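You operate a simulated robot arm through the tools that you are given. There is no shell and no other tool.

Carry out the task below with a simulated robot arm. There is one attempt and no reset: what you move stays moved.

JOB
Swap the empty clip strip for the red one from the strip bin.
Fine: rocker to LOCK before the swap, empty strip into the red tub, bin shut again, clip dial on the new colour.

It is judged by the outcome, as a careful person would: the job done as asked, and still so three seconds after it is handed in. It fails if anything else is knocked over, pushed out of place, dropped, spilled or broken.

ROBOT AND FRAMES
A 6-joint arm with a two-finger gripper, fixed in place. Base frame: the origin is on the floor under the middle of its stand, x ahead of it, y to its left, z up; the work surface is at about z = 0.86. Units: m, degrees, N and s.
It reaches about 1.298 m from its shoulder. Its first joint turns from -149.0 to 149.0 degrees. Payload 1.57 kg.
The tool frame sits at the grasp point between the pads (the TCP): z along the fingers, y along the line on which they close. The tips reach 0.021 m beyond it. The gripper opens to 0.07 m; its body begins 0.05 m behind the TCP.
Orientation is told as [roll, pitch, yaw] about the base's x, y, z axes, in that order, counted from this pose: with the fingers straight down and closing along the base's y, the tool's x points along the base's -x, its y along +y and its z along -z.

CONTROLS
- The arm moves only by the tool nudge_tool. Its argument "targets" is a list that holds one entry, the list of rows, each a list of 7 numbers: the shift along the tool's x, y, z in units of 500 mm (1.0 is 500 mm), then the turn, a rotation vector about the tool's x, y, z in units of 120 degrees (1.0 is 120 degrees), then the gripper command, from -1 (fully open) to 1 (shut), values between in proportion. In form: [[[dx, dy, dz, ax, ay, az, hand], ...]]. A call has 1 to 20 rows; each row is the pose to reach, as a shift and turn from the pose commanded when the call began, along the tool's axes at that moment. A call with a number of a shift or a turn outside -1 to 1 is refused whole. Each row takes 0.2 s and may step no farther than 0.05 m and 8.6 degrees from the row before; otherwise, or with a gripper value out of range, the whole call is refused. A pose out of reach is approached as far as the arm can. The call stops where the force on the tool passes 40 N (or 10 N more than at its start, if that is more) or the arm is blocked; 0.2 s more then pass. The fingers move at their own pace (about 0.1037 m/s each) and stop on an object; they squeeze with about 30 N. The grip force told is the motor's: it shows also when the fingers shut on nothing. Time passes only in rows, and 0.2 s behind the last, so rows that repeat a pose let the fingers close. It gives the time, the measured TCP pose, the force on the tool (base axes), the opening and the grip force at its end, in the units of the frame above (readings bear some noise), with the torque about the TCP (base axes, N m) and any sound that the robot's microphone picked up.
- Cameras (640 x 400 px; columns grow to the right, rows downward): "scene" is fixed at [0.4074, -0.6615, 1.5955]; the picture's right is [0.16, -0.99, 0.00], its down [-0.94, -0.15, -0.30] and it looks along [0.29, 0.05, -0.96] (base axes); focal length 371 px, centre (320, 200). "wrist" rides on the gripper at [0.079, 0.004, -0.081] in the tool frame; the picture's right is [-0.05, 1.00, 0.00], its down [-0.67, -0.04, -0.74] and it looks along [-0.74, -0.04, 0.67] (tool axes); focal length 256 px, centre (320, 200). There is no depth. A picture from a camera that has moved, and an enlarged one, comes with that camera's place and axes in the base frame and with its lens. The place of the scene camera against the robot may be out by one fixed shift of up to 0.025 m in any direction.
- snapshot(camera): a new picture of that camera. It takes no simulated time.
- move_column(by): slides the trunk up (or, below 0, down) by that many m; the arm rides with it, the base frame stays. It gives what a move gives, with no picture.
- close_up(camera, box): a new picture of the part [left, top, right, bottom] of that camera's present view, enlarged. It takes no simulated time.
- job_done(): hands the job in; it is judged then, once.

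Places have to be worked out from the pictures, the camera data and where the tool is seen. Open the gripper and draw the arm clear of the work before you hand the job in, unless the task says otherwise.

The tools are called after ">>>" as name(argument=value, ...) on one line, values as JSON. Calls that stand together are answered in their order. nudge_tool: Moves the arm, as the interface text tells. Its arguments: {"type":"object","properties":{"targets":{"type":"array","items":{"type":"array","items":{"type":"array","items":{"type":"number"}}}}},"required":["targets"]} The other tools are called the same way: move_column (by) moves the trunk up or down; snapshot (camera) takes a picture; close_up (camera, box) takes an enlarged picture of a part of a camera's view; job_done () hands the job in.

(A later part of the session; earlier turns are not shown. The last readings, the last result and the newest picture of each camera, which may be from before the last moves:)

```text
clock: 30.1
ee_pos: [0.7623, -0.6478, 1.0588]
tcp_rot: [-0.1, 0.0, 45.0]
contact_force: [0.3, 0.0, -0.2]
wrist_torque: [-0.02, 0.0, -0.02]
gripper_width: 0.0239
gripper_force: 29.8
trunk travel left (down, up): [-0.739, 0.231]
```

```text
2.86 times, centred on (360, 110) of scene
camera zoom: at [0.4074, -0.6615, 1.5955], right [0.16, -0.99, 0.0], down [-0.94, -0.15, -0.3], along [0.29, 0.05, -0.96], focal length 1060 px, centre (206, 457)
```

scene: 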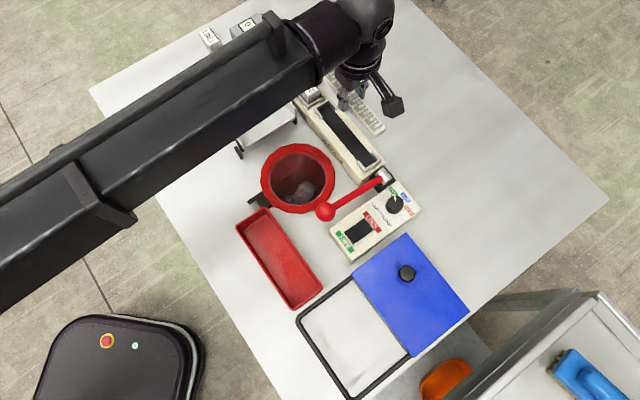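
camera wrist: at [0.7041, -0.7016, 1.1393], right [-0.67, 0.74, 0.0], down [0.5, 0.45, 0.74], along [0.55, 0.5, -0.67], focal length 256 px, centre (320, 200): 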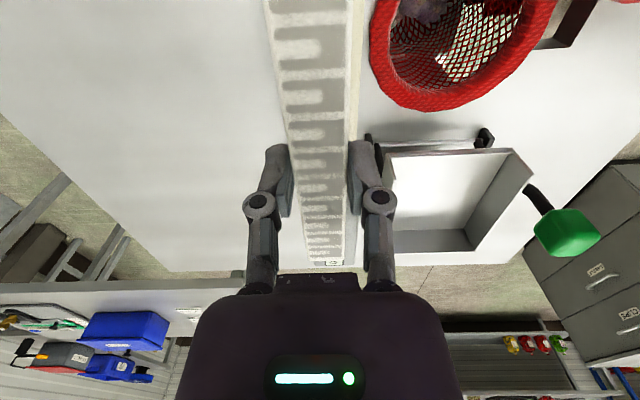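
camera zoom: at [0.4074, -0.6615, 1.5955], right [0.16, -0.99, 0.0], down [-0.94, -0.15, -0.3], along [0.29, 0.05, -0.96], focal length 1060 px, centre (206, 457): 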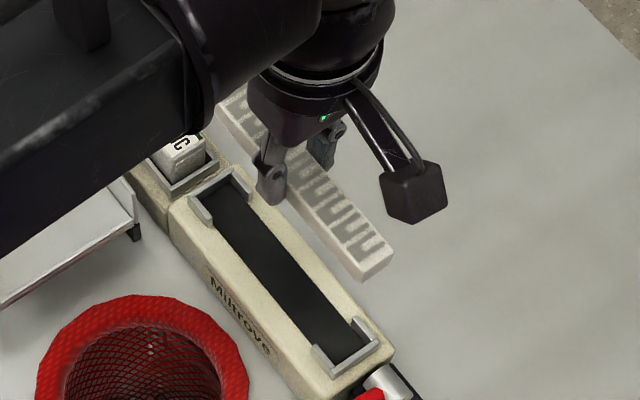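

The empty strip is out and firmly held; the slot is empty. I carry it (tool yaw already matches the tub's long axis ≈45°) towards the red tub at about (0.497,-0.557), raising slightly first.

>>> move_column(by=0.03)

>>> nudge_tool(targets=[[[0.035, 0.072, 0, 0, 0, 0, 1], [0.07, 0.144, 0, 0, 0, 0, 1], [0.105, 0.216, 0, 0, 0, 0, 1], [0.14, 0.288, 0, 0, 0, 0, 1], [0.176, 0.36, 0, 0, 0, 0, 1], [0.211, 0.432, 0, 0, 0, 0, 1], [0.246, 0.5034, 0, 0, 0, 0, 1], [0.246, 0.5034, 0, 0, 0, 0, 1]]])

>>> snapshot(camera="wrist")

>>> snapshot(camera="scene")

```text
clock: 30.9
ee_pos: [0.7607, -0.648, 1.0871]
tcp_rot: [0.0, 0.0, 45.0]
contact_force: [0.2, 0.0, -1.1]
wrist_torque: [0.02, -0.01, -0.01]
gripper_width: 0.0241
gripper_force: 30.2
trunk travel left (down, up): [-0.769, 0.201]
```

```text
clock: 32.6
ee_pos: [0.4953, -0.5554, 1.0879]
tcp_rot: [0.0, 0.0, 45.0]
contact_force: [-0.6, -1.0, 0.1]
wrist_torque: [-0.01, -0.04, 0.0]
gripper_width: 0.024
gripper_force: 30.0
trunk travel left (down, up): [-0.769, 0.201]
```

```text
taken
camera wrist: at [0.4386, -0.6095, 1.1693], right [-0.67, 0.74, 0.0], down [0.5, 0.45, 0.74], along [0.55, 0.5, -0.67], focal length 256 px, centre (320, 200)
```

wrist: 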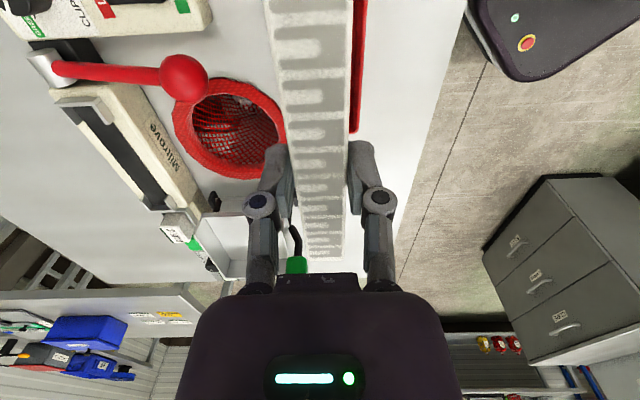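

```text
taken
```

scene: 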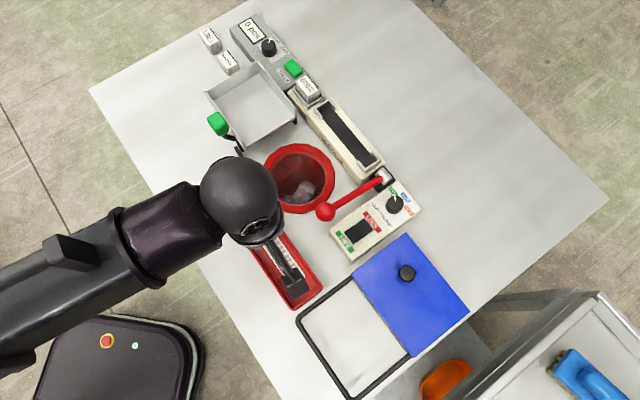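

The tub's rim centre from several views is (0.495,-0.5555), z_rim≈0.90, axis ≈45°, so the strip is centred over it. I lower 0.15 m and check.

>>> move_column(by=-0.15)

>>> snapshot(camera="wrist")

>>> close_up(camera="scene", box=[200, 180, 360, 320])

```text
clock: 34.4
ee_pos: [0.495, -0.5556, 0.9391]
tcp_rot: [0.0, 0.0, 45.0]
contact_force: [-0.2, 0.0, -0.7]
wrist_torque: [0.0, 0.01, -0.04]
gripper_width: 0.0243
gripper_force: 30.0
trunk travel left (down, up): [-0.619, 0.351]
```

```text
taken
camera wrist: at [0.4383, -0.6093, 1.0196], right [-0.67, 0.74, 0.0], down [0.5, 0.45, 0.74], along [0.55, 0.5, -0.67], focal length 256 px, centre (320, 200)
```

wrist: 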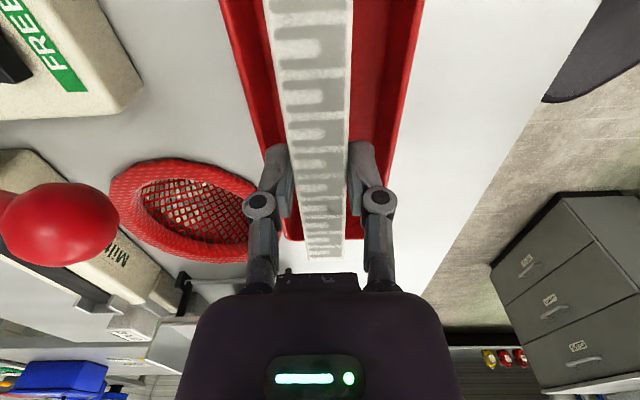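

```text
2.86 times, centred on (280, 250) of scene
camera zoom: at [0.4074, -0.6615, 1.5955], right [0.16, -0.99, 0.0], down [-0.94, -0.15, -0.3], along [0.29, 0.05, -0.96], focal length 1060 px, centre (434, 57)
```

zoom: 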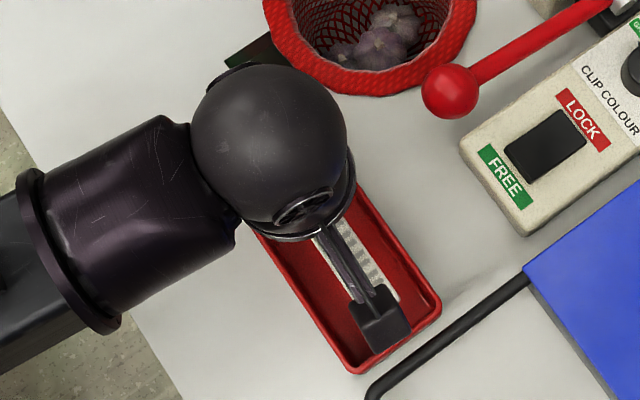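

The strip is inside the tub's outline. I zoom to check the side clearances before lowering further.

>>> close_up(camera="wrist", box=[210, 0, 430, 130])

>>> close_up(camera="wrist", box=[230, 130, 410, 270])

```text
2.91 times, centred on (320, 65) of wrist
camera zoom: at [0.4383, -0.6093, 1.0196], right [-0.67, 0.74, 0.0], down [0.5, 0.45, 0.74], along [0.55, 0.5, -0.67], focal length 745 px, centre (320, 593)
```

zoom: 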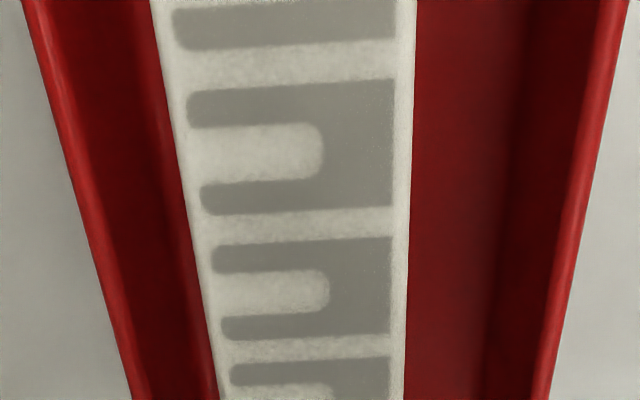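

```text
2.86 times, centred on (320, 200) of wrist
camera zoom: at [0.4383, -0.6093, 1.0196], right [-0.67, 0.74, 0.0], down [0.5, 0.45, 0.74], along [0.55, 0.5, -0.67], focal length 731 px, centre (320, 200)
```

zoom: 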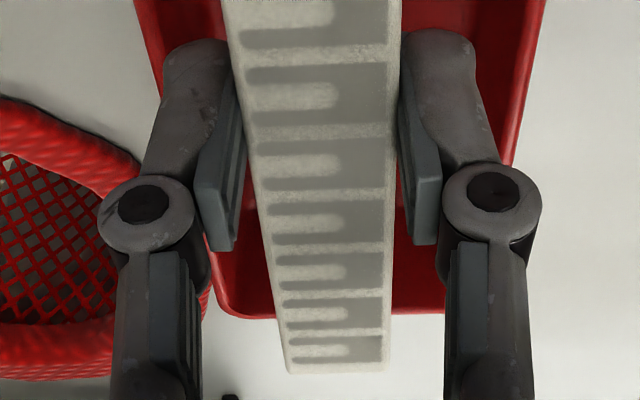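

The tub's centre lies ~4 mm to the tool's +y and I want ~4 mm forward; inner half-width ≈35 mm. I correct that, lower to tips just inside the rim (TCP ≈ 0.910), and release by opening only slightly.

>>> nudge_tool(targets=[[[-0.008, 0.0086, 0, 0, 0, 0, 1], [-0.008, 0.0086, 0, 0, 0, 0, 1]]])

>>> move_column(by=-0.029)

>>> close_up(camera="wrist", box=[200, 0, 440, 270])

```text
clock: 35.0
ee_pos: [0.4964, -0.5501, 0.9374]
tcp_rot: [0.0, 0.0, 44.9]
contact_force: [-0.7, 1.0, -0.7]
wrist_torque: [0.03, 0.0, 0.02]
gripper_width: 0.0238
gripper_force: 30.7
trunk travel left (down, up): [-0.619, 0.351]
```

```text
clock: 35.7
ee_pos: [0.4956, -0.5502, 0.9098]
tcp_rot: [0.0, 0.0, 45.0]
contact_force: [0.4, 0.6, -1.0]
wrist_torque: [-0.02, -0.02, -0.04]
gripper_width: 0.0242
gripper_force: 29.9
trunk travel left (down, up): [-0.59, 0.38]
```

```text
1.48 times, centred on (320, 135) of wrist
camera zoom: at [0.4382, -0.6034, 0.9905], right [-0.67, 0.74, 0.0], down [0.5, 0.45, 0.74], along [0.55, 0.5, -0.67], focal length 379 px, centre (320, 296)
```

zoom: 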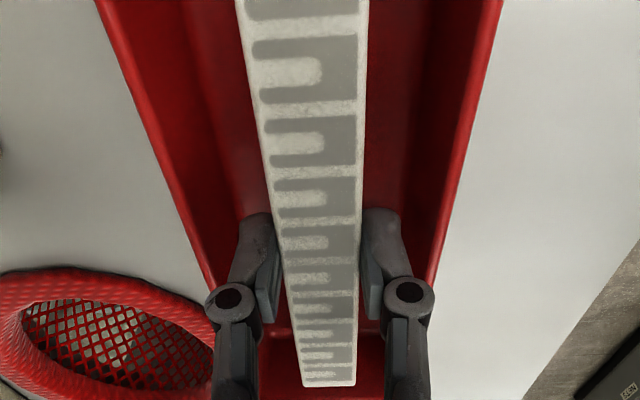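

The strip is inside the tub, no contact. I open slightly to release it.

>>> nudge_tool(targets=[[[0, 0, 0, 0, 0, 0, 0.2], [0, 0, 0, 0, 0, 0, 0.06], [0, 0, 0, 0, 0, 0, 0.06], [0, 0, 0, 0, 0, 0, 0.06]]])

>>> snapshot(camera="wrist")

```text
clock: 36.7
ee_pos: [0.4955, -0.5509, 0.9099]
tcp_rot: [0.0, -0.1, 45.0]
contact_force: [-0.4, -0.8, -0.3]
wrist_torque: [0.02, -0.03, -0.01]
gripper_width: 0.0329
gripper_force: 0.0
trunk travel left (down, up): [-0.59, 0.38]
```

```text
taken
camera wrist: at [0.4381, -0.6034, 0.9905], right [-0.67, 0.74, 0.0], down [0.5, 0.45, 0.74], along [0.55, 0.5, -0.67], focal length 256 px, centre (320, 200)
```

wrist: 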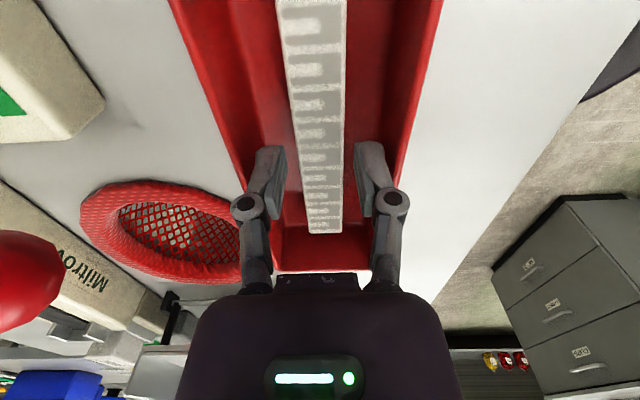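

The empty strip lies flat in the tub. I raise the trunk straight up and then look at the bin.

>>> move_column(by=0.15)

>>> snapshot(camera="wrist")

>>> snapshot(camera="scene")

```text
clock: 38.5
ee_pos: [0.4954, -0.5508, 1.06]
tcp_rot: [0.0, 0.0, 45.0]
contact_force: [-0.1, -0.3, -0.3]
wrist_torque: [0.02, -0.03, 0.03]
gripper_width: 0.0328
gripper_force: 0.1
trunk travel left (down, up): [-0.74, 0.23]
```

```text
taken
camera wrist: at [0.4382, -0.6034, 1.1404], right [-0.67, 0.74, 0.0], down [0.5, 0.45, 0.74], along [0.55, 0.5, -0.67], focal length 256 px, centre (320, 200)
```

wrist: 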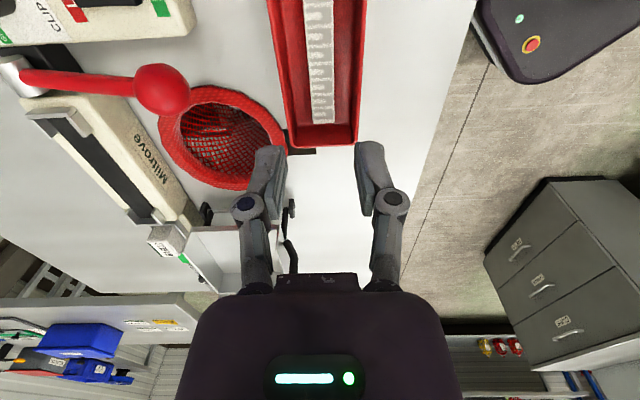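

```text
taken
```

scene: 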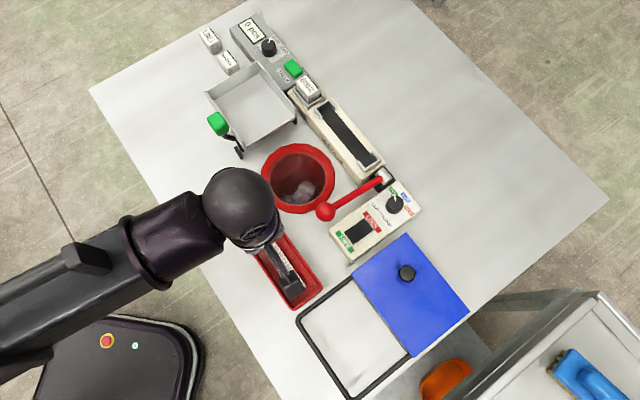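

Now I swing the camera to look at the bin from the frame side (yaw -45°), keeping height.

>>> nudge_tool(targets=[[[0.031, -0.005, 0, 0, 0, 0.0682, 0], [0.063, -0.009, 0, 0, 0, 0.1364, -1], [0.094, -0.014, 0, 0, 0, 0.2045, -1], [0.125, -0.0185, 0, 0, 0, 0.2727, -1], [0.157, -0.023, 0, 0, 0, 0.3409, -1], [0.188, -0.028, 0, 0, 0, 0.4091, -1], [0.22, -0.0325, 0, 0, 0, 0.4773, -1], [0.251, -0.037, 0, 0, 0, 0.5455, -1], [0.282, -0.042, 0, 0, 0, 0.6136, -1], [0.314, -0.046, 0, 0, 0, 0.6818, -1], [0.345, -0.051, 0, 0, 0, 0.75, -1], [0.345, -0.051, 0, 0, 0, 0.75, -1]]])

>>> snapshot(camera="wrist")

>>> snapshot(camera="scene")

>>> close_up(camera="wrist", box=[160, 0, 480, 200])

```text
clock: 41.1
ee_pos: [0.3925, -0.6898, 1.0591]
tcp_rot: [0.0, 0.1, -45.1]
contact_force: [0.1, -0.3, 0.6]
wrist_torque: [-0.02, 0.01, 0.01]
gripper_width: 0.0701
gripper_force: 0.0
trunk travel left (down, up): [-0.74, 0.23]
```

```text
taken
camera wrist: at [0.3403, -0.6313, 1.1405], right [0.74, 0.67, 0.0], down [0.45, -0.5, 0.74], along [0.5, -0.55, -0.67], focal length 256 px, centre (320, 200)
```

wrist: 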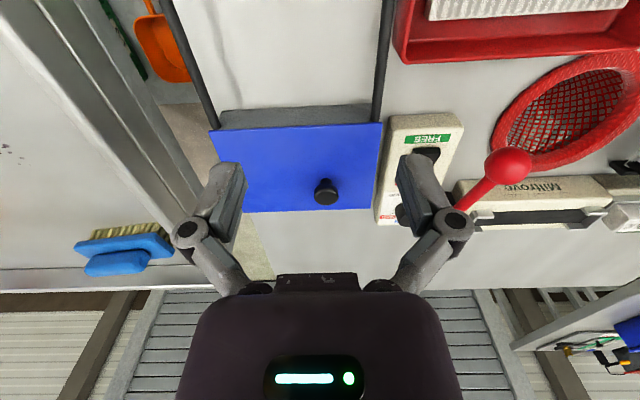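

```text
taken
```

scene: 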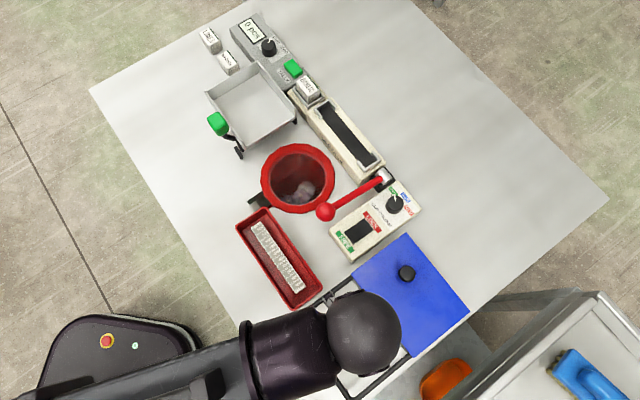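

```text
2.00 times, centred on (320, 100) of wrist
camera zoom: at [0.3403, -0.6313, 1.1405], right [0.74, 0.67, 0.0], down [0.45, -0.5, 0.74], along [0.5, -0.55, -0.67], focal length 512 px, centre (320, 400)
```

zoom: 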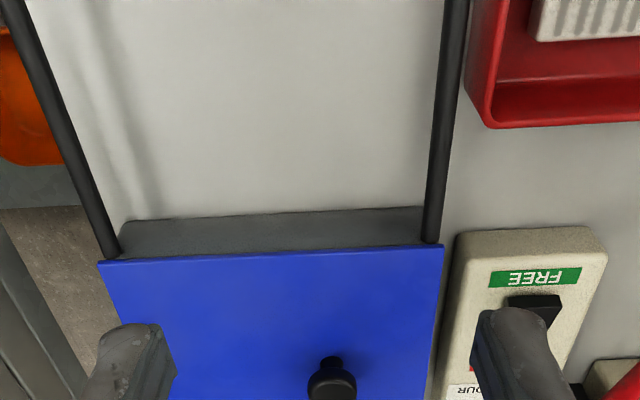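

Now it's clear: a dark bin with a blue lid that slides on the two black rails towards the robot (-e2 direction); lid ≈0.177×0.133 m, top z≈0.909, knob ≈(0.496,-0.794,0.924). I go above the knob with yaw 45° so the fingers close along the sliding direction.

>>> nudge_tool(targets=[[[-0.027, 0, 0, 0, 0, -0.0682, -1], [-0.053, 0, 0, 0, 0, -0.1364, -1], [-0.08, 0, 0, 0, 0, -0.2045, -1], [-0.107, 0, 0, 0, 0, -0.2727, -1], [-0.134, 0, 0, 0, 0, -0.3409, -1], [-0.16, 0, 0, 0, 0, -0.4091, -1], [-0.187, 0, 0, 0, 0, -0.4773, -1], [-0.214, 0, 0, 0, 0, -0.5455, -1], [-0.24, 0, 0, 0, 0, -0.6136, -1], [-0.267, 0, 0, 0, 0, -0.6818, -1], [-0.2938, -0.001, 0, 0, 0, -0.75, -1], [-0.2938, -0.001, 0, 0, 0, -0.75, -1]]])

>>> snapshot(camera="wrist")

>>> snapshot(camera="scene")

```text
clock: 43.7
ee_pos: [0.4951, -0.7941, 1.0588]
tcp_rot: [0.1, 0.0, 45.1]
contact_force: [-0.2, 0.3, -0.5]
wrist_torque: [0.01, 0.0, 0.01]
gripper_width: 0.0699
gripper_force: 0.1
trunk travel left (down, up): [-0.74, 0.23]
```

```text
taken
camera wrist: at [0.4378, -0.8482, 1.1406], right [-0.67, 0.74, 0.0], down [0.5, 0.45, 0.74], along [0.55, 0.5, -0.67], focal length 256 px, centre (320, 200)
```

wrist: 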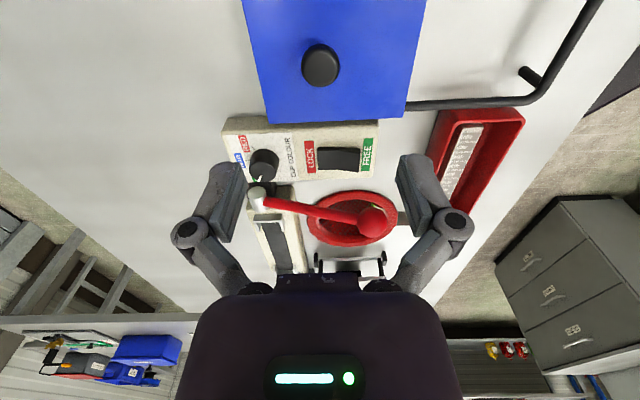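

```text
taken
```

scene: 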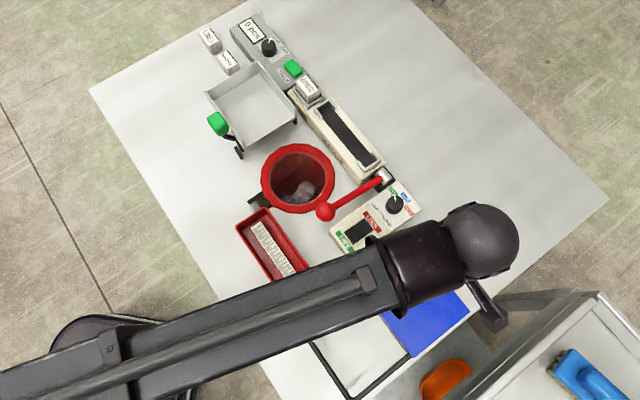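

The knob is aligned within ~1.5 mm. I lower 0.10 m and check.

>>> move_column(by=-0.1)

>>> snapshot(camera="wrist")

```text
clock: 45.0
ee_pos: [0.4941, -0.7942, 0.9595]
tcp_rot: [0.0, 0.0, 45.0]
contact_force: [-0.5, 0.7, 0.2]
wrist_torque: [0.0, 0.02, 0.0]
gripper_width: 0.0699
gripper_force: 0.1
trunk travel left (down, up): [-0.64, 0.33]
```

```text
taken
camera wrist: at [0.4375, -0.8481, 1.0406], right [-0.67, 0.74, 0.0], down [0.5, 0.45, 0.74], along [0.55, 0.5, -0.67], focal length 256 px, centre (320, 200)
```

wrist: 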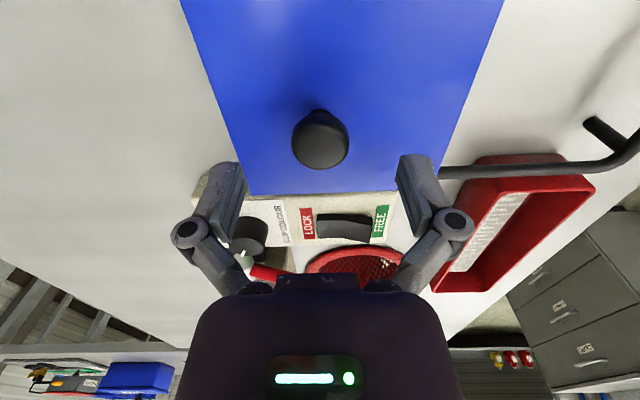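

The knob sits right between the fingers. I lower 25 mm (tips ≈4 mm above the lid) and close on the knob.

>>> move_column(by=-0.025)

>>> nudge_tool(targets=[[[0, 0, 0, 0, 0, 0, 0], [0, 0, 0, 0, 0, 0, 0.2], [0, 0, 0, 0, 0, 0, 0.6], [0, 0, 0, 0, 0, 0, 1], [0, 0, 0, 0, 0, 0, 1]]])

>>> snapshot(camera="wrist")

```text
clock: 45.7
ee_pos: [0.4965, -0.7957, 0.9341]
tcp_rot: [0.0, -0.1, 45.0]
contact_force: [0.4, -0.5, 0.2]
wrist_torque: [-0.01, 0.01, 0.0]
gripper_width: 0.0701
gripper_force: 0.0
trunk travel left (down, up): [-0.615, 0.355]
```

```text
clock: 46.9
ee_pos: [0.4948, -0.7945, 0.9346]
tcp_rot: [0.1, -0.1, 44.9]
contact_force: [-0.9, 0.3, 3.6]
wrist_torque: [-0.01, 0.0, 0.01]
gripper_width: 0.0289
gripper_force: 32.1
trunk travel left (down, up): [-0.615, 0.355]
```

```text
taken
camera wrist: at [0.4374, -0.848, 1.0158], right [-0.67, 0.74, 0.0], down [0.5, 0.45, 0.74], along [0.55, 0.5, -0.67], focal length 256 px, centre (320, 200)
```

wrist: 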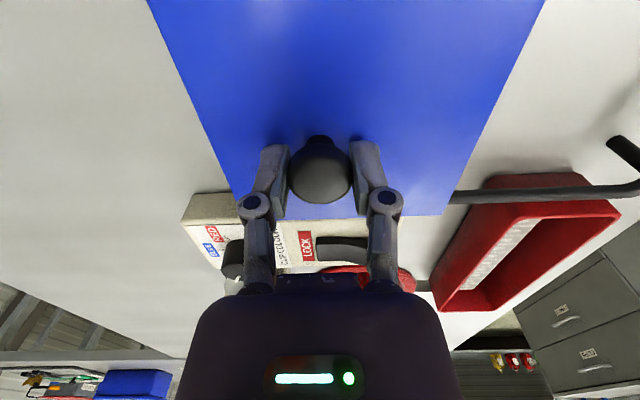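

Knob is gripped. I slide the lid 3 cm along tool +y (towards the rails' open end) slowly and check the force.

>>> nudge_tool(targets=[[[0, 0.01, 0, 0, 0, 0, 1], [0, 0.02, 0, 0, 0, 0, 1], [0, 0.03, 0, 0, 0, 0, 1], [0, 0.04, 0, 0, 0, 0, 1], [0, 0.05, 0, 0, 0, 0, 1], [0, 0.06, 0, 0, 0, 0, 1]]])

>>> snapshot(camera="wrist")

>>> snapshot(camera="scene")

```text
clock: 48.3
ee_pos: [0.4745, -0.7726, 0.9347]
tcp_rot: [0.0, 0.0, 45.0]
contact_force: [-0.4, -0.2, 3.4]
wrist_torque: [-0.01, -0.03, 0.0]
gripper_width: 0.0286
gripper_force: 31.4
trunk travel left (down, up): [-0.615, 0.355]
```

```text
taken
camera wrist: at [0.4161, -0.8267, 1.0158], right [-0.67, 0.74, 0.0], down [0.5, 0.45, 0.74], along [0.55, 0.5, -0.67], focal length 256 px, centre (320, 200)
```

wrist: 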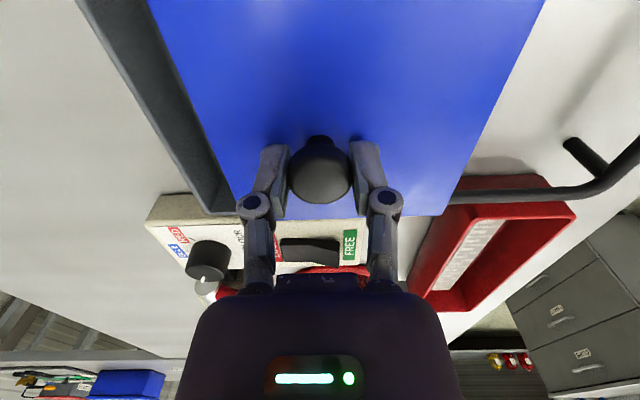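

```text
taken
```

scene: 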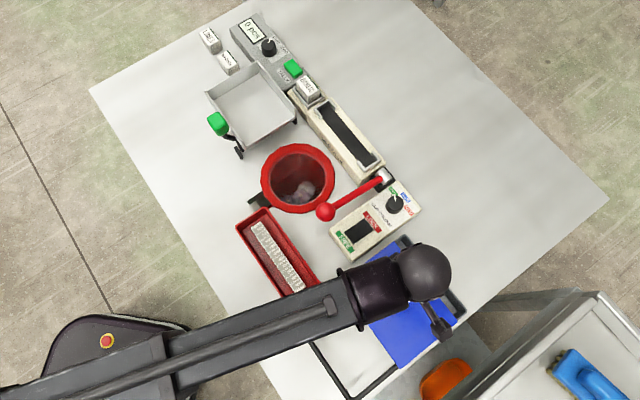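

The lid slides freely on the rails. I continue by another 8.5 cm.

>>> nudge_tool(targets=[[[0, 0.017, 0, 0, 0, 0, 1], [0, 0.034, 0, 0, 0, 0, 1], [0, 0.051, 0, 0, 0, 0, 1], [0, 0.068, 0, 0, 0, 0, 1], [0, 0.085, 0, 0, 0, 0, 1], [0, 0.102, 0, 0, 0, 0, 1], [0, 0.119, 0, 0, 0, 0, 1], [0, 0.136, 0, 0, 0, 0, 1], [0, 0.153, 0, 0, 0, 0, 1], [0, 0.17, 0, 0, 0, 0, 1], [0, 0.17, 0, 0, 0, 0, 1]]])

>>> snapshot(camera="wrist")

>>> snapshot(camera="scene")

```text
clock: 50.7
ee_pos: [0.4134, -0.7129, 0.9341]
tcp_rot: [0.0, -0.1, 45.0]
contact_force: [0.7, 0.5, 2.8]
wrist_torque: [-0.03, 0.05, 0.02]
gripper_width: 0.0284
gripper_force: 32.2
trunk travel left (down, up): [-0.615, 0.355]
```

```text
taken
camera wrist: at [0.3562, -0.7668, 1.0157], right [-0.67, 0.74, 0.0], down [0.5, 0.45, 0.74], along [0.55, 0.5, -0.67], focal length 256 px, centre (320, 200)
```

wrist: 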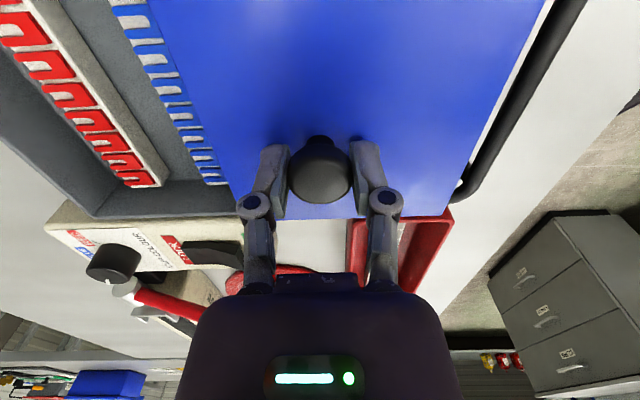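

```text
taken
```

scene: 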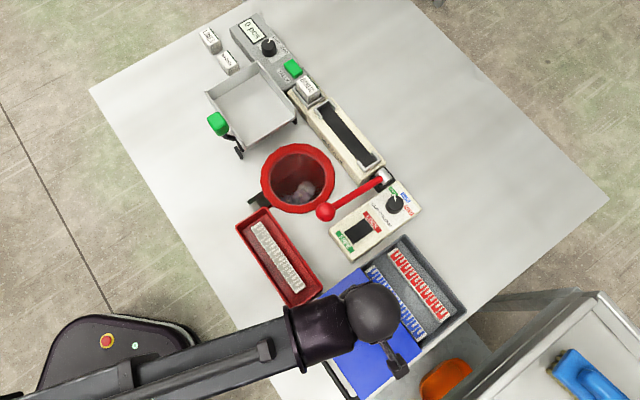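

The bin is open: red strip at the far (+e2) side and a blue one beside it. I release the knob and raise the trunk.

>>> nudge_tool(targets=[[[0, 0, 0, 0, 0, 0, 0], [0, 0, 0, 0, 0, 0, -0.6], [0, 0, 0, 0, 0, 0, -0.6]]])

>>> move_column(by=0.12)

>>> snapshot(camera="wrist")

>>> close_up(camera="scene", box=[340, 220, 480, 360])

```text
clock: 51.5
ee_pos: [0.4136, -0.7141, 0.9335]
tcp_rot: [0.0, -0.1, 45.0]
contact_force: [-0.6, 0.2, -1.0]
wrist_torque: [-0.01, -0.01, 0.02]
gripper_width: 0.0559
gripper_force: 0.0
trunk travel left (down, up): [-0.615, 0.355]
```

```text
clock: 53.0
ee_pos: [0.4138, -0.7137, 1.0534]
tcp_rot: [0.0, 0.0, 44.9]
contact_force: [0.4, -0.2, -0.3]
wrist_torque: [0.02, 0.01, 0.0]
gripper_width: 0.056
gripper_force: 0.0
trunk travel left (down, up): [-0.735, 0.235]
```

```text
taken
camera wrist: at [0.3564, -0.7671, 1.1354], right [-0.67, 0.74, 0.0], down [0.5, 0.45, 0.74], along [0.55, 0.5, -0.67], focal length 256 px, centre (320, 200)
```

wrist: 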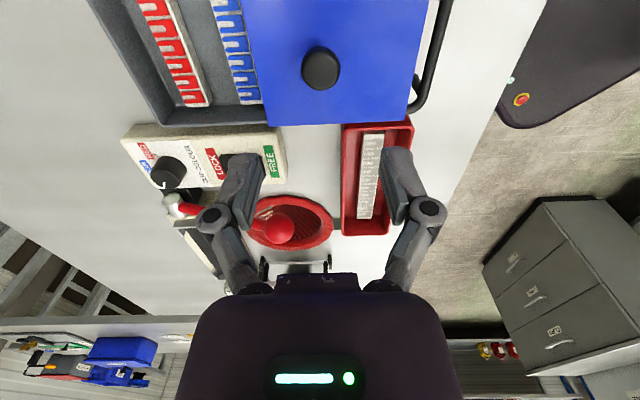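

```text
2.86 times, centred on (410, 290) of scene
camera zoom: at [0.4074, -0.6615, 1.5955], right [0.16, -0.99, 0.0], down [-0.94, -0.15, -0.3], along [0.29, 0.05, -0.96], focal length 1060 px, centre (63, -57)
```

zoom: 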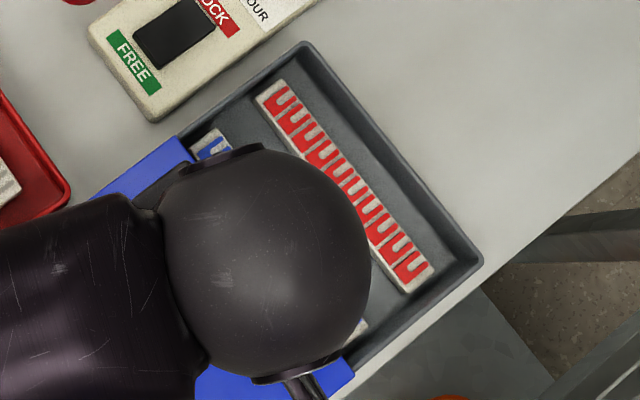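

The red strip has clearance on both sides in the bin; scene geometry puts its middle near (0.486,-0.823). I move above it to align precisely with the wrist camera.

>>> nudge_tool(targets=[[[0.013, -0.064, 0, 0, 0, 0, -0.6], [0.026, -0.128, 0, 0, 0, 0, -0.6], [0.039, -0.192, 0, 0, 0, 0, -0.6], [0.0525, -0.2567, 0, 0, 0, 0, -0.6], [0.0525, -0.2567, 0, 0, 0, 0, -0.6]]])

>>> snapshot(camera="wrist")

>>> close_up(camera="wrist", box=[200, 0, 440, 150])

>>> close_up(camera="scene", box=[300, 220, 480, 400])

```text
clock: 54.2
ee_pos: [0.4852, -0.8229, 1.0544]
tcp_rot: [0.0, 0.0, 45.0]
contact_force: [-0.3, 0.3, -0.5]
wrist_torque: [0.01, -0.04, 0.04]
gripper_width: 0.0561
gripper_force: 0.2
trunk travel left (down, up): [-0.735, 0.235]
```

```text
taken
camera wrist: at [0.4281, -0.8764, 1.1357], right [-0.67, 0.74, 0.0], down [0.5, 0.45, 0.74], along [0.55, 0.5, -0.67], focal length 256 px, centre (320, 200)
```

wrist: 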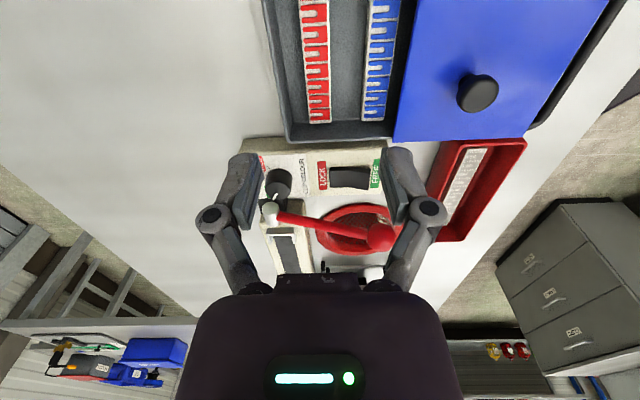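

```text
2.67 times, centred on (320, 75) of wrist
camera zoom: at [0.4281, -0.8764, 1.1357], right [-0.67, 0.74, 0.0], down [0.5, 0.45, 0.74], along [0.55, 0.5, -0.67], focal length 683 px, centre (320, 533)
```

zoom: 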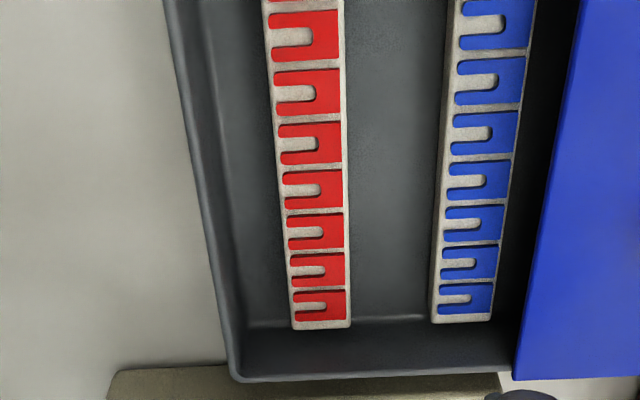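

```text
2.22 times, centred on (390, 310) of scene
camera zoom: at [0.4074, -0.6615, 1.5955], right [0.16, -0.99, 0.0], down [-0.94, -0.15, -0.3], along [0.29, 0.05, -0.96], focal length 824 px, centre (164, -44)
```

zoom: 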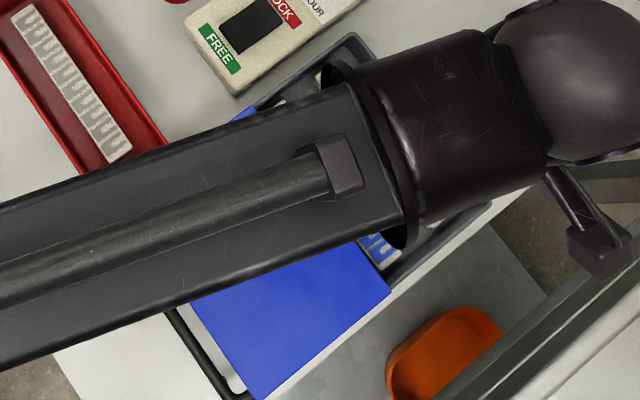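

Red strip axis is ~44.6°, its centre ~2.6 mm to the tool's -y; the bin wall is only ~32 mm from the strip's centre on that side, so I'll approach off-centre: opening ≈44 mm, tool 7.5 mm towards the blue side. I shift and lower to just above the rim to look.

>>> nudge_tool(targets=[[[0.006, 0.0098, 0, 0, 0, 0, -0.257], [0.006, 0.0098, 0, 0, 0, 0, -0.257]]])

>>> move_column(by=-0.115)

>>> snapshot(camera="wrist")

>>> close_up(camera="wrist", box=[220, 60, 440, 260])

```text
clock: 54.8
ee_pos: [0.4803, -0.8206, 1.053]
tcp_rot: [0.0, 0.1, 45.0]
contact_force: [0.4, -0.8, -0.3]
wrist_torque: [-0.03, 0.02, -0.01]
gripper_width: 0.044
gripper_force: 0.1
trunk travel left (down, up): [-0.735, 0.235]
```

```text
clock: 56.3
ee_pos: [0.4811, -0.8217, 0.9398]
tcp_rot: [-0.1, 0.1, 45.0]
contact_force: [0.3, 0.0, 0.1]
wrist_torque: [-0.01, -0.04, -0.02]
gripper_width: 0.0438
gripper_force: 0.0
trunk travel left (down, up): [-0.62, 0.35]
```

```text
taken
camera wrist: at [0.4225, -0.875, 1.0206], right [-0.67, 0.74, 0.0], down [0.5, 0.45, 0.74], along [0.55, 0.5, -0.67], focal length 256 px, centre (320, 200)
```

wrist: 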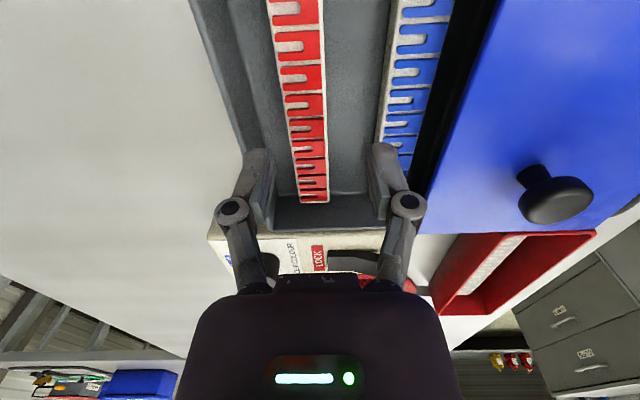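

```text
2.00 times, centred on (330, 160) of wrist
camera zoom: at [0.4225, -0.875, 1.0206], right [-0.67, 0.74, 0.0], down [0.5, 0.45, 0.74], along [0.55, 0.5, -0.67], focal length 512 px, centre (300, 280)
```

zoom: 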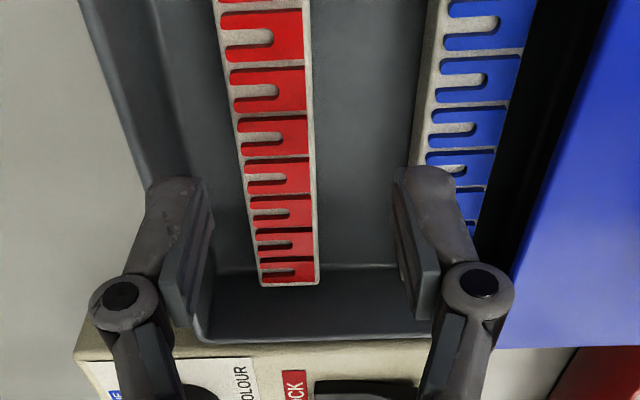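

I zoom in on the left rim/finger area to measure the clearance between the left finger and the bin wall.

>>> close_up(camera="wrist", box=[180, 40, 340, 160])

>>> close_up(camera="wrist", box=[190, 120, 350, 240])

```text
3.33 times, centred on (260, 100) of wrist
camera zoom: at [0.4225, -0.875, 1.0206], right [-0.67, 0.74, 0.0], down [0.5, 0.45, 0.74], along [0.55, 0.5, -0.67], focal length 853 px, centre (520, 533)
```

zoom: 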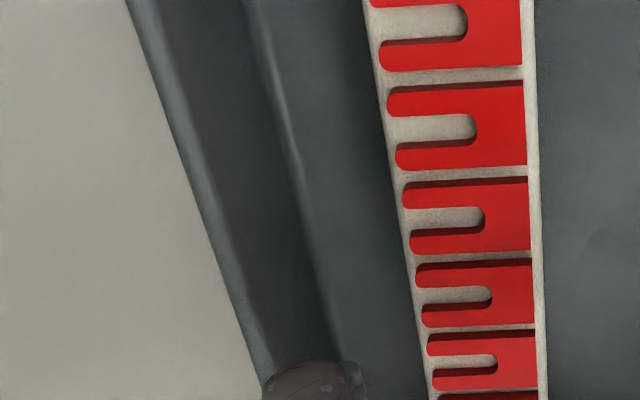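

```text
3.33 times, centred on (270, 180) of wrist
camera zoom: at [0.4225, -0.875, 1.0206], right [-0.67, 0.74, 0.0], down [0.5, 0.45, 0.74], along [0.55, 0.5, -0.67], focal length 853 px, centre (487, 267)
```

zoom: 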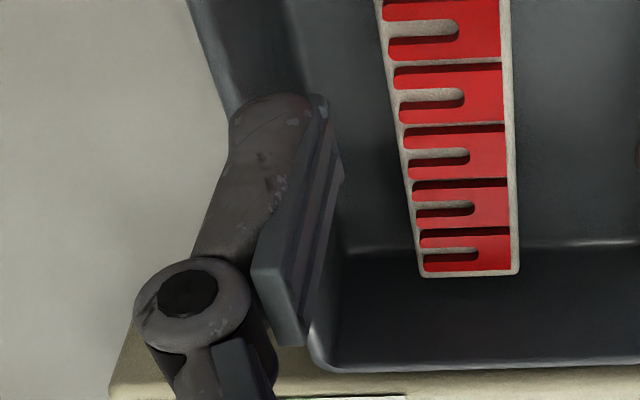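

Left finger tip has ~5 mm to the rim and ~2 mm to the strip's edge, which fits. I lower in steps watching the force and picture.

>>> move_column(by=-0.022)

>>> close_up(camera="wrist", box=[190, 80, 430, 240])

```text
clock: 57.0
ee_pos: [0.4786, -0.823, 0.9175]
tcp_rot: [0.0, 0.1, 45.1]
contact_force: [0.4, 0.5, 0.4]
wrist_torque: [-0.02, 0.04, -0.02]
gripper_width: 0.0441
gripper_force: 0.0
trunk travel left (down, up): [-0.598, 0.372]
```

```text
2.50 times, centred on (310, 160) of wrist
camera zoom: at [0.4225, -0.875, 0.9985], right [-0.67, 0.74, 0.0], down [0.5, 0.45, 0.74], along [0.55, 0.5, -0.67], focal length 640 px, centre (345, 300)
```

zoom: 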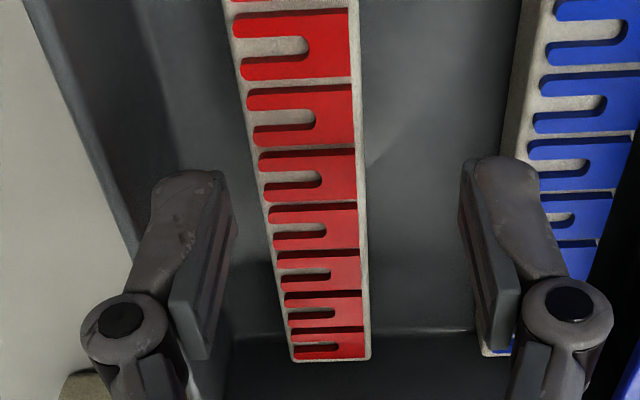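

Clearances look fine on both sides. I lower another 12 mm and re-check.

>>> move_column(by=-0.012)

>>> close_up(camera="wrist", box=[190, 80, 430, 240])

```text
clock: 57.6
ee_pos: [0.4799, -0.822, 0.9051]
tcp_rot: [0.0, 0.0, 45.0]
contact_force: [-0.1, 0.5, -0.6]
wrist_torque: [-0.01, 0.03, -0.02]
gripper_width: 0.0443
gripper_force: 0.0
trunk travel left (down, up): [-0.586, 0.384]
```

```text
2.50 times, centred on (310, 160) of wrist
camera zoom: at [0.4225, -0.875, 0.9865], right [-0.67, 0.74, 0.0], down [0.5, 0.45, 0.74], along [0.55, 0.5, -0.67], focal length 640 px, centre (345, 300)
```

zoom: 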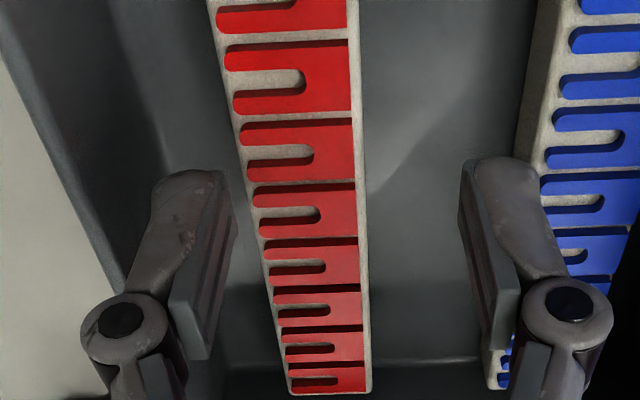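

No contact. I lower another 10 mm (tip ≈0.874).

>>> move_column(by=-0.01)

>>> close_up(camera="wrist", box=[190, 80, 430, 240])

```text
clock: 58.1
ee_pos: [0.4804, -0.8216, 0.8945]
tcp_rot: [0.0, -0.1, 45.0]
contact_force: [-0.2, -0.5, 1.2]
wrist_torque: [0.02, -0.01, 0.0]
gripper_width: 0.0439
gripper_force: 0.0
trunk travel left (down, up): [-0.576, 0.394]
```

```text
2.50 times, centred on (310, 160) of wrist
camera zoom: at [0.4225, -0.875, 0.9765], right [-0.67, 0.74, 0.0], down [0.5, 0.45, 0.74], along [0.55, 0.5, -0.67], focal length 640 px, centre (345, 300)
```

zoom: 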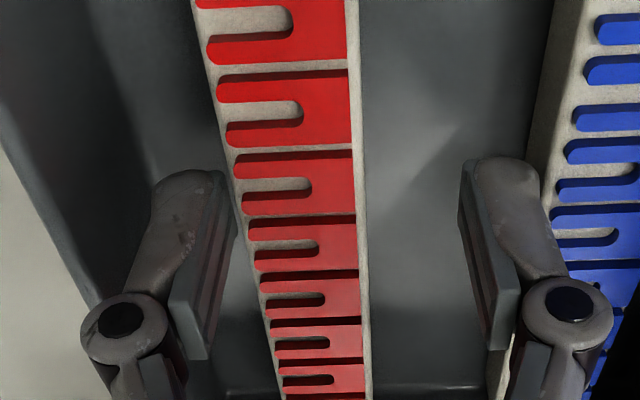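

Tips are ≈1 cm below the strip's top, no contact. I close gently on the red strip (it will slide a few mm towards the middle).

>>> nudge_tool(targets=[[[0, 0, 0, 0, 0, 0, -0.1], [0, 0, 0, 0, 0, 0, 0.05], [0, 0, 0, 0, 0, 0, 0.2], [0, 0, 0, 0, 0, 0, 0.35], [0, 0, 0, 0, 0, 0, 1], [0, 0, 0, 0, 0, 0, 1]]])

>>> close_up(camera="wrist", box=[190, 80, 430, 240])

```text
clock: 59.5
ee_pos: [0.4797, -0.8224, 0.8948]
tcp_rot: [0.0, 0.0, 45.0]
contact_force: [-0.1, -0.7, 0.8]
wrist_torque: [0.02, -0.01, 0.03]
gripper_width: 0.0242
gripper_force: 29.3
trunk travel left (down, up): [-0.576, 0.394]
```

```text
2.50 times, centred on (310, 160) of wrist
camera zoom: at [0.4225, -0.875, 0.9766], right [-0.67, 0.74, 0.0], down [0.5, 0.45, 0.74], along [0.55, 0.5, -0.67], focal length 640 px, centre (345, 300)
```

zoom: 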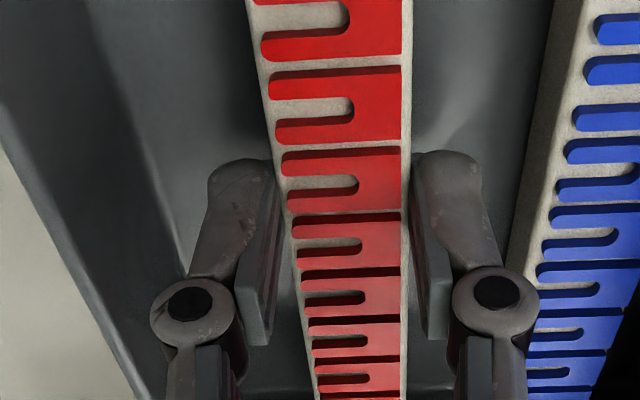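

The red strip is gripped (24 mm). I lift 3 cm and check, then higher.

>>> move_column(by=0.03)

>>> move_column(by=0.135)

>>> snapshot(camera="wrist")

>>> snapshot(camera="scene")

```text
clock: 60.3
ee_pos: [0.48, -0.8209, 0.9256]
tcp_rot: [-0.1, 0.0, 45.0]
contact_force: [-0.6, 0.1, -0.2]
wrist_torque: [0.0, 0.07, -0.02]
gripper_width: 0.024
gripper_force: 30.1
trunk travel left (down, up): [-0.606, 0.364]
```

```text
clock: 61.9
ee_pos: [0.4812, -0.8219, 1.0606]
tcp_rot: [0.0, 0.1, 45.0]
contact_force: [-0.2, 0.1, -0.4]
wrist_torque: [-0.01, -0.01, 0.0]
gripper_width: 0.0241
gripper_force: 30.3
trunk travel left (down, up): [-0.741, 0.229]
```

```text
taken
camera wrist: at [0.4226, -0.8752, 1.1413], right [-0.67, 0.74, 0.0], down [0.5, 0.45, 0.74], along [0.55, 0.5, -0.67], focal length 256 px, centre (320, 200)
```

wrist: 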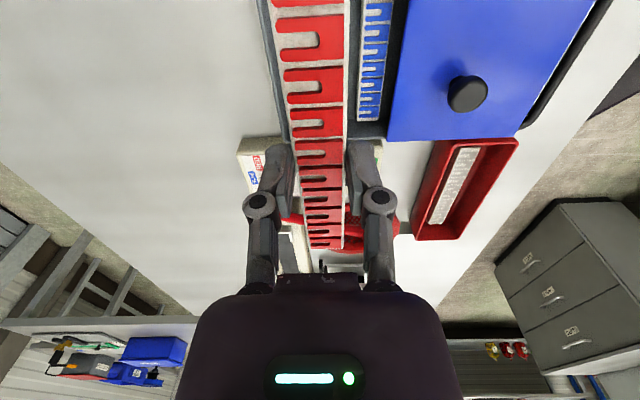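

```text
taken
```

scene: 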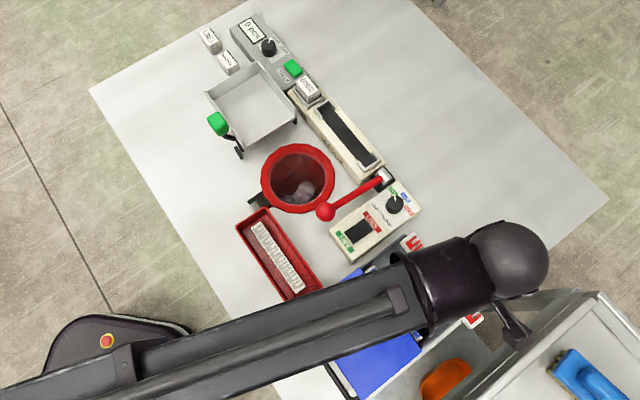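

The red strip is held; same comb orientation as the old one. I zoom on its far end to measure where it sits in the grip.

>>> close_up(camera="wrist", box=[250, 170, 400, 270])

>>> close_up(camera="wrist", box=[240, 0, 400, 120])

```text
4.00 times, centred on (325, 220) of wrist
camera zoom: at [0.4226, -0.8752, 1.1413], right [-0.67, 0.74, 0.0], down [0.5, 0.45, 0.74], along [0.55, 0.5, -0.67], focal length 1024 px, centre (300, 120)
```

zoom: 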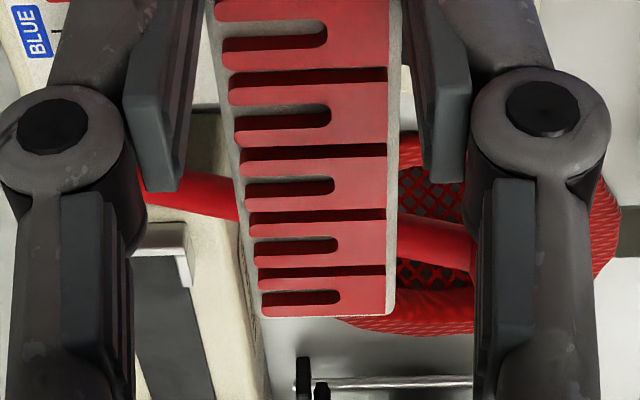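

```text
3.33 times, centred on (320, 60) of wrist
camera zoom: at [0.4226, -0.8752, 1.1413], right [-0.67, 0.74, 0.0], down [0.5, 0.45, 0.74], along [0.55, 0.5, -0.67], focal length 853 px, centre (320, 667)
```

zoom: 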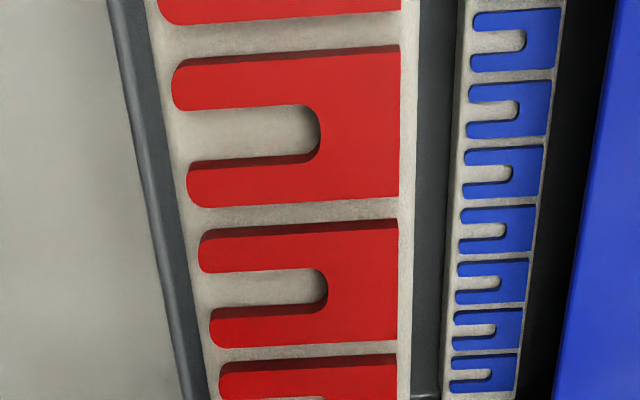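

The strip's far end sits ~0.078 m ahead of the TCP (the old one 0.074), so the target TCP over the slot is about (0.759,-0.650). I carry it there at this height.

>>> nudge_tool(targets=[[[-0.08, -0.019, 0, 0, 0, 0, 1], [-0.16, -0.038, 0, 0, 0, 0, 1], [-0.24, -0.057, 0, 0, 0, 0, 1], [-0.32, -0.076, 0, 0, 0, 0, 1], [-0.4, -0.095, 0, 0, 0, 0, 1], [-0.48, -0.114, 0, 0, 0, 0, 1], [-0.56, -0.133, 0, 0, 0, 0, 1], [-0.6357, -0.1517, 0, 0, 0, 0, 1], [-0.6357, -0.1517, 0, 0, 0, 0, 1]]])

>>> move_column(by=-0.06)

>>> snapshot(camera="wrist")

>>> close_up(camera="scene", box=[280, 60, 440, 180])

```text
clock: 63.9
ee_pos: [0.7588, -0.6505, 1.0612]
tcp_rot: [0.0, 0.0, 45.0]
contact_force: [0.0, 0.0, -0.3]
wrist_torque: [-0.01, 0.04, 0.02]
gripper_width: 0.0238
gripper_force: 29.8
trunk travel left (down, up): [-0.741, 0.229]
```

```text
clock: 64.9
ee_pos: [0.7586, -0.6515, 0.9998]
tcp_rot: [0.0, 0.1, 45.0]
contact_force: [0.2, -0.2, -0.3]
wrist_torque: [0.01, 0.03, -0.01]
gripper_width: 0.024
gripper_force: 30.2
trunk travel left (down, up): [-0.681, 0.289]
```

```text
taken
camera wrist: at [0.7007, -0.7043, 1.0815], right [-0.67, 0.74, 0.0], down [0.5, 0.45, 0.74], along [0.55, 0.5, -0.67], focal length 256 px, centre (320, 200)
```

wrist: 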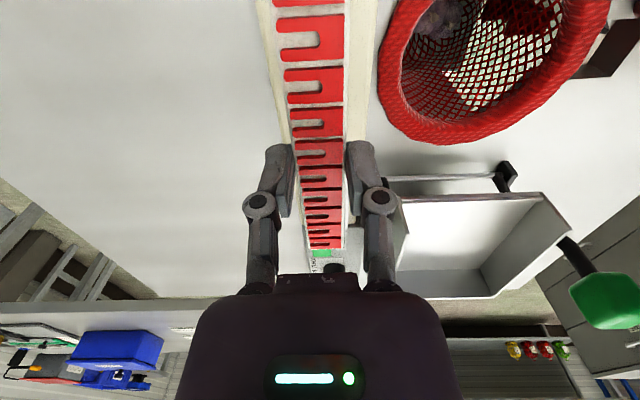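

```text
3.33 times, centred on (360, 120) of scene
camera zoom: at [0.4074, -0.6615, 1.5955], right [0.16, -0.99, 0.0], down [-0.94, -0.15, -0.3], along [0.29, 0.05, -0.96], focal length 1236 px, centre (187, 467)
```

zoom: 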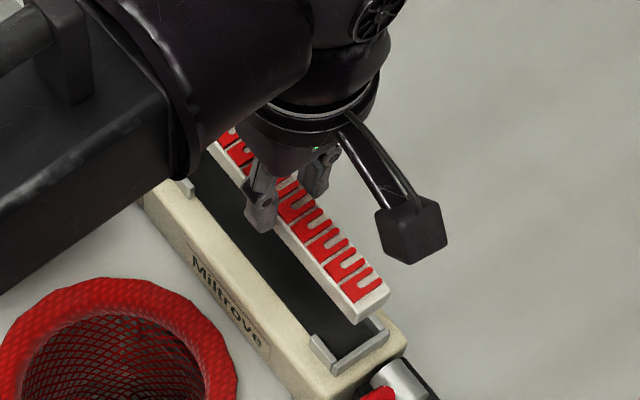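

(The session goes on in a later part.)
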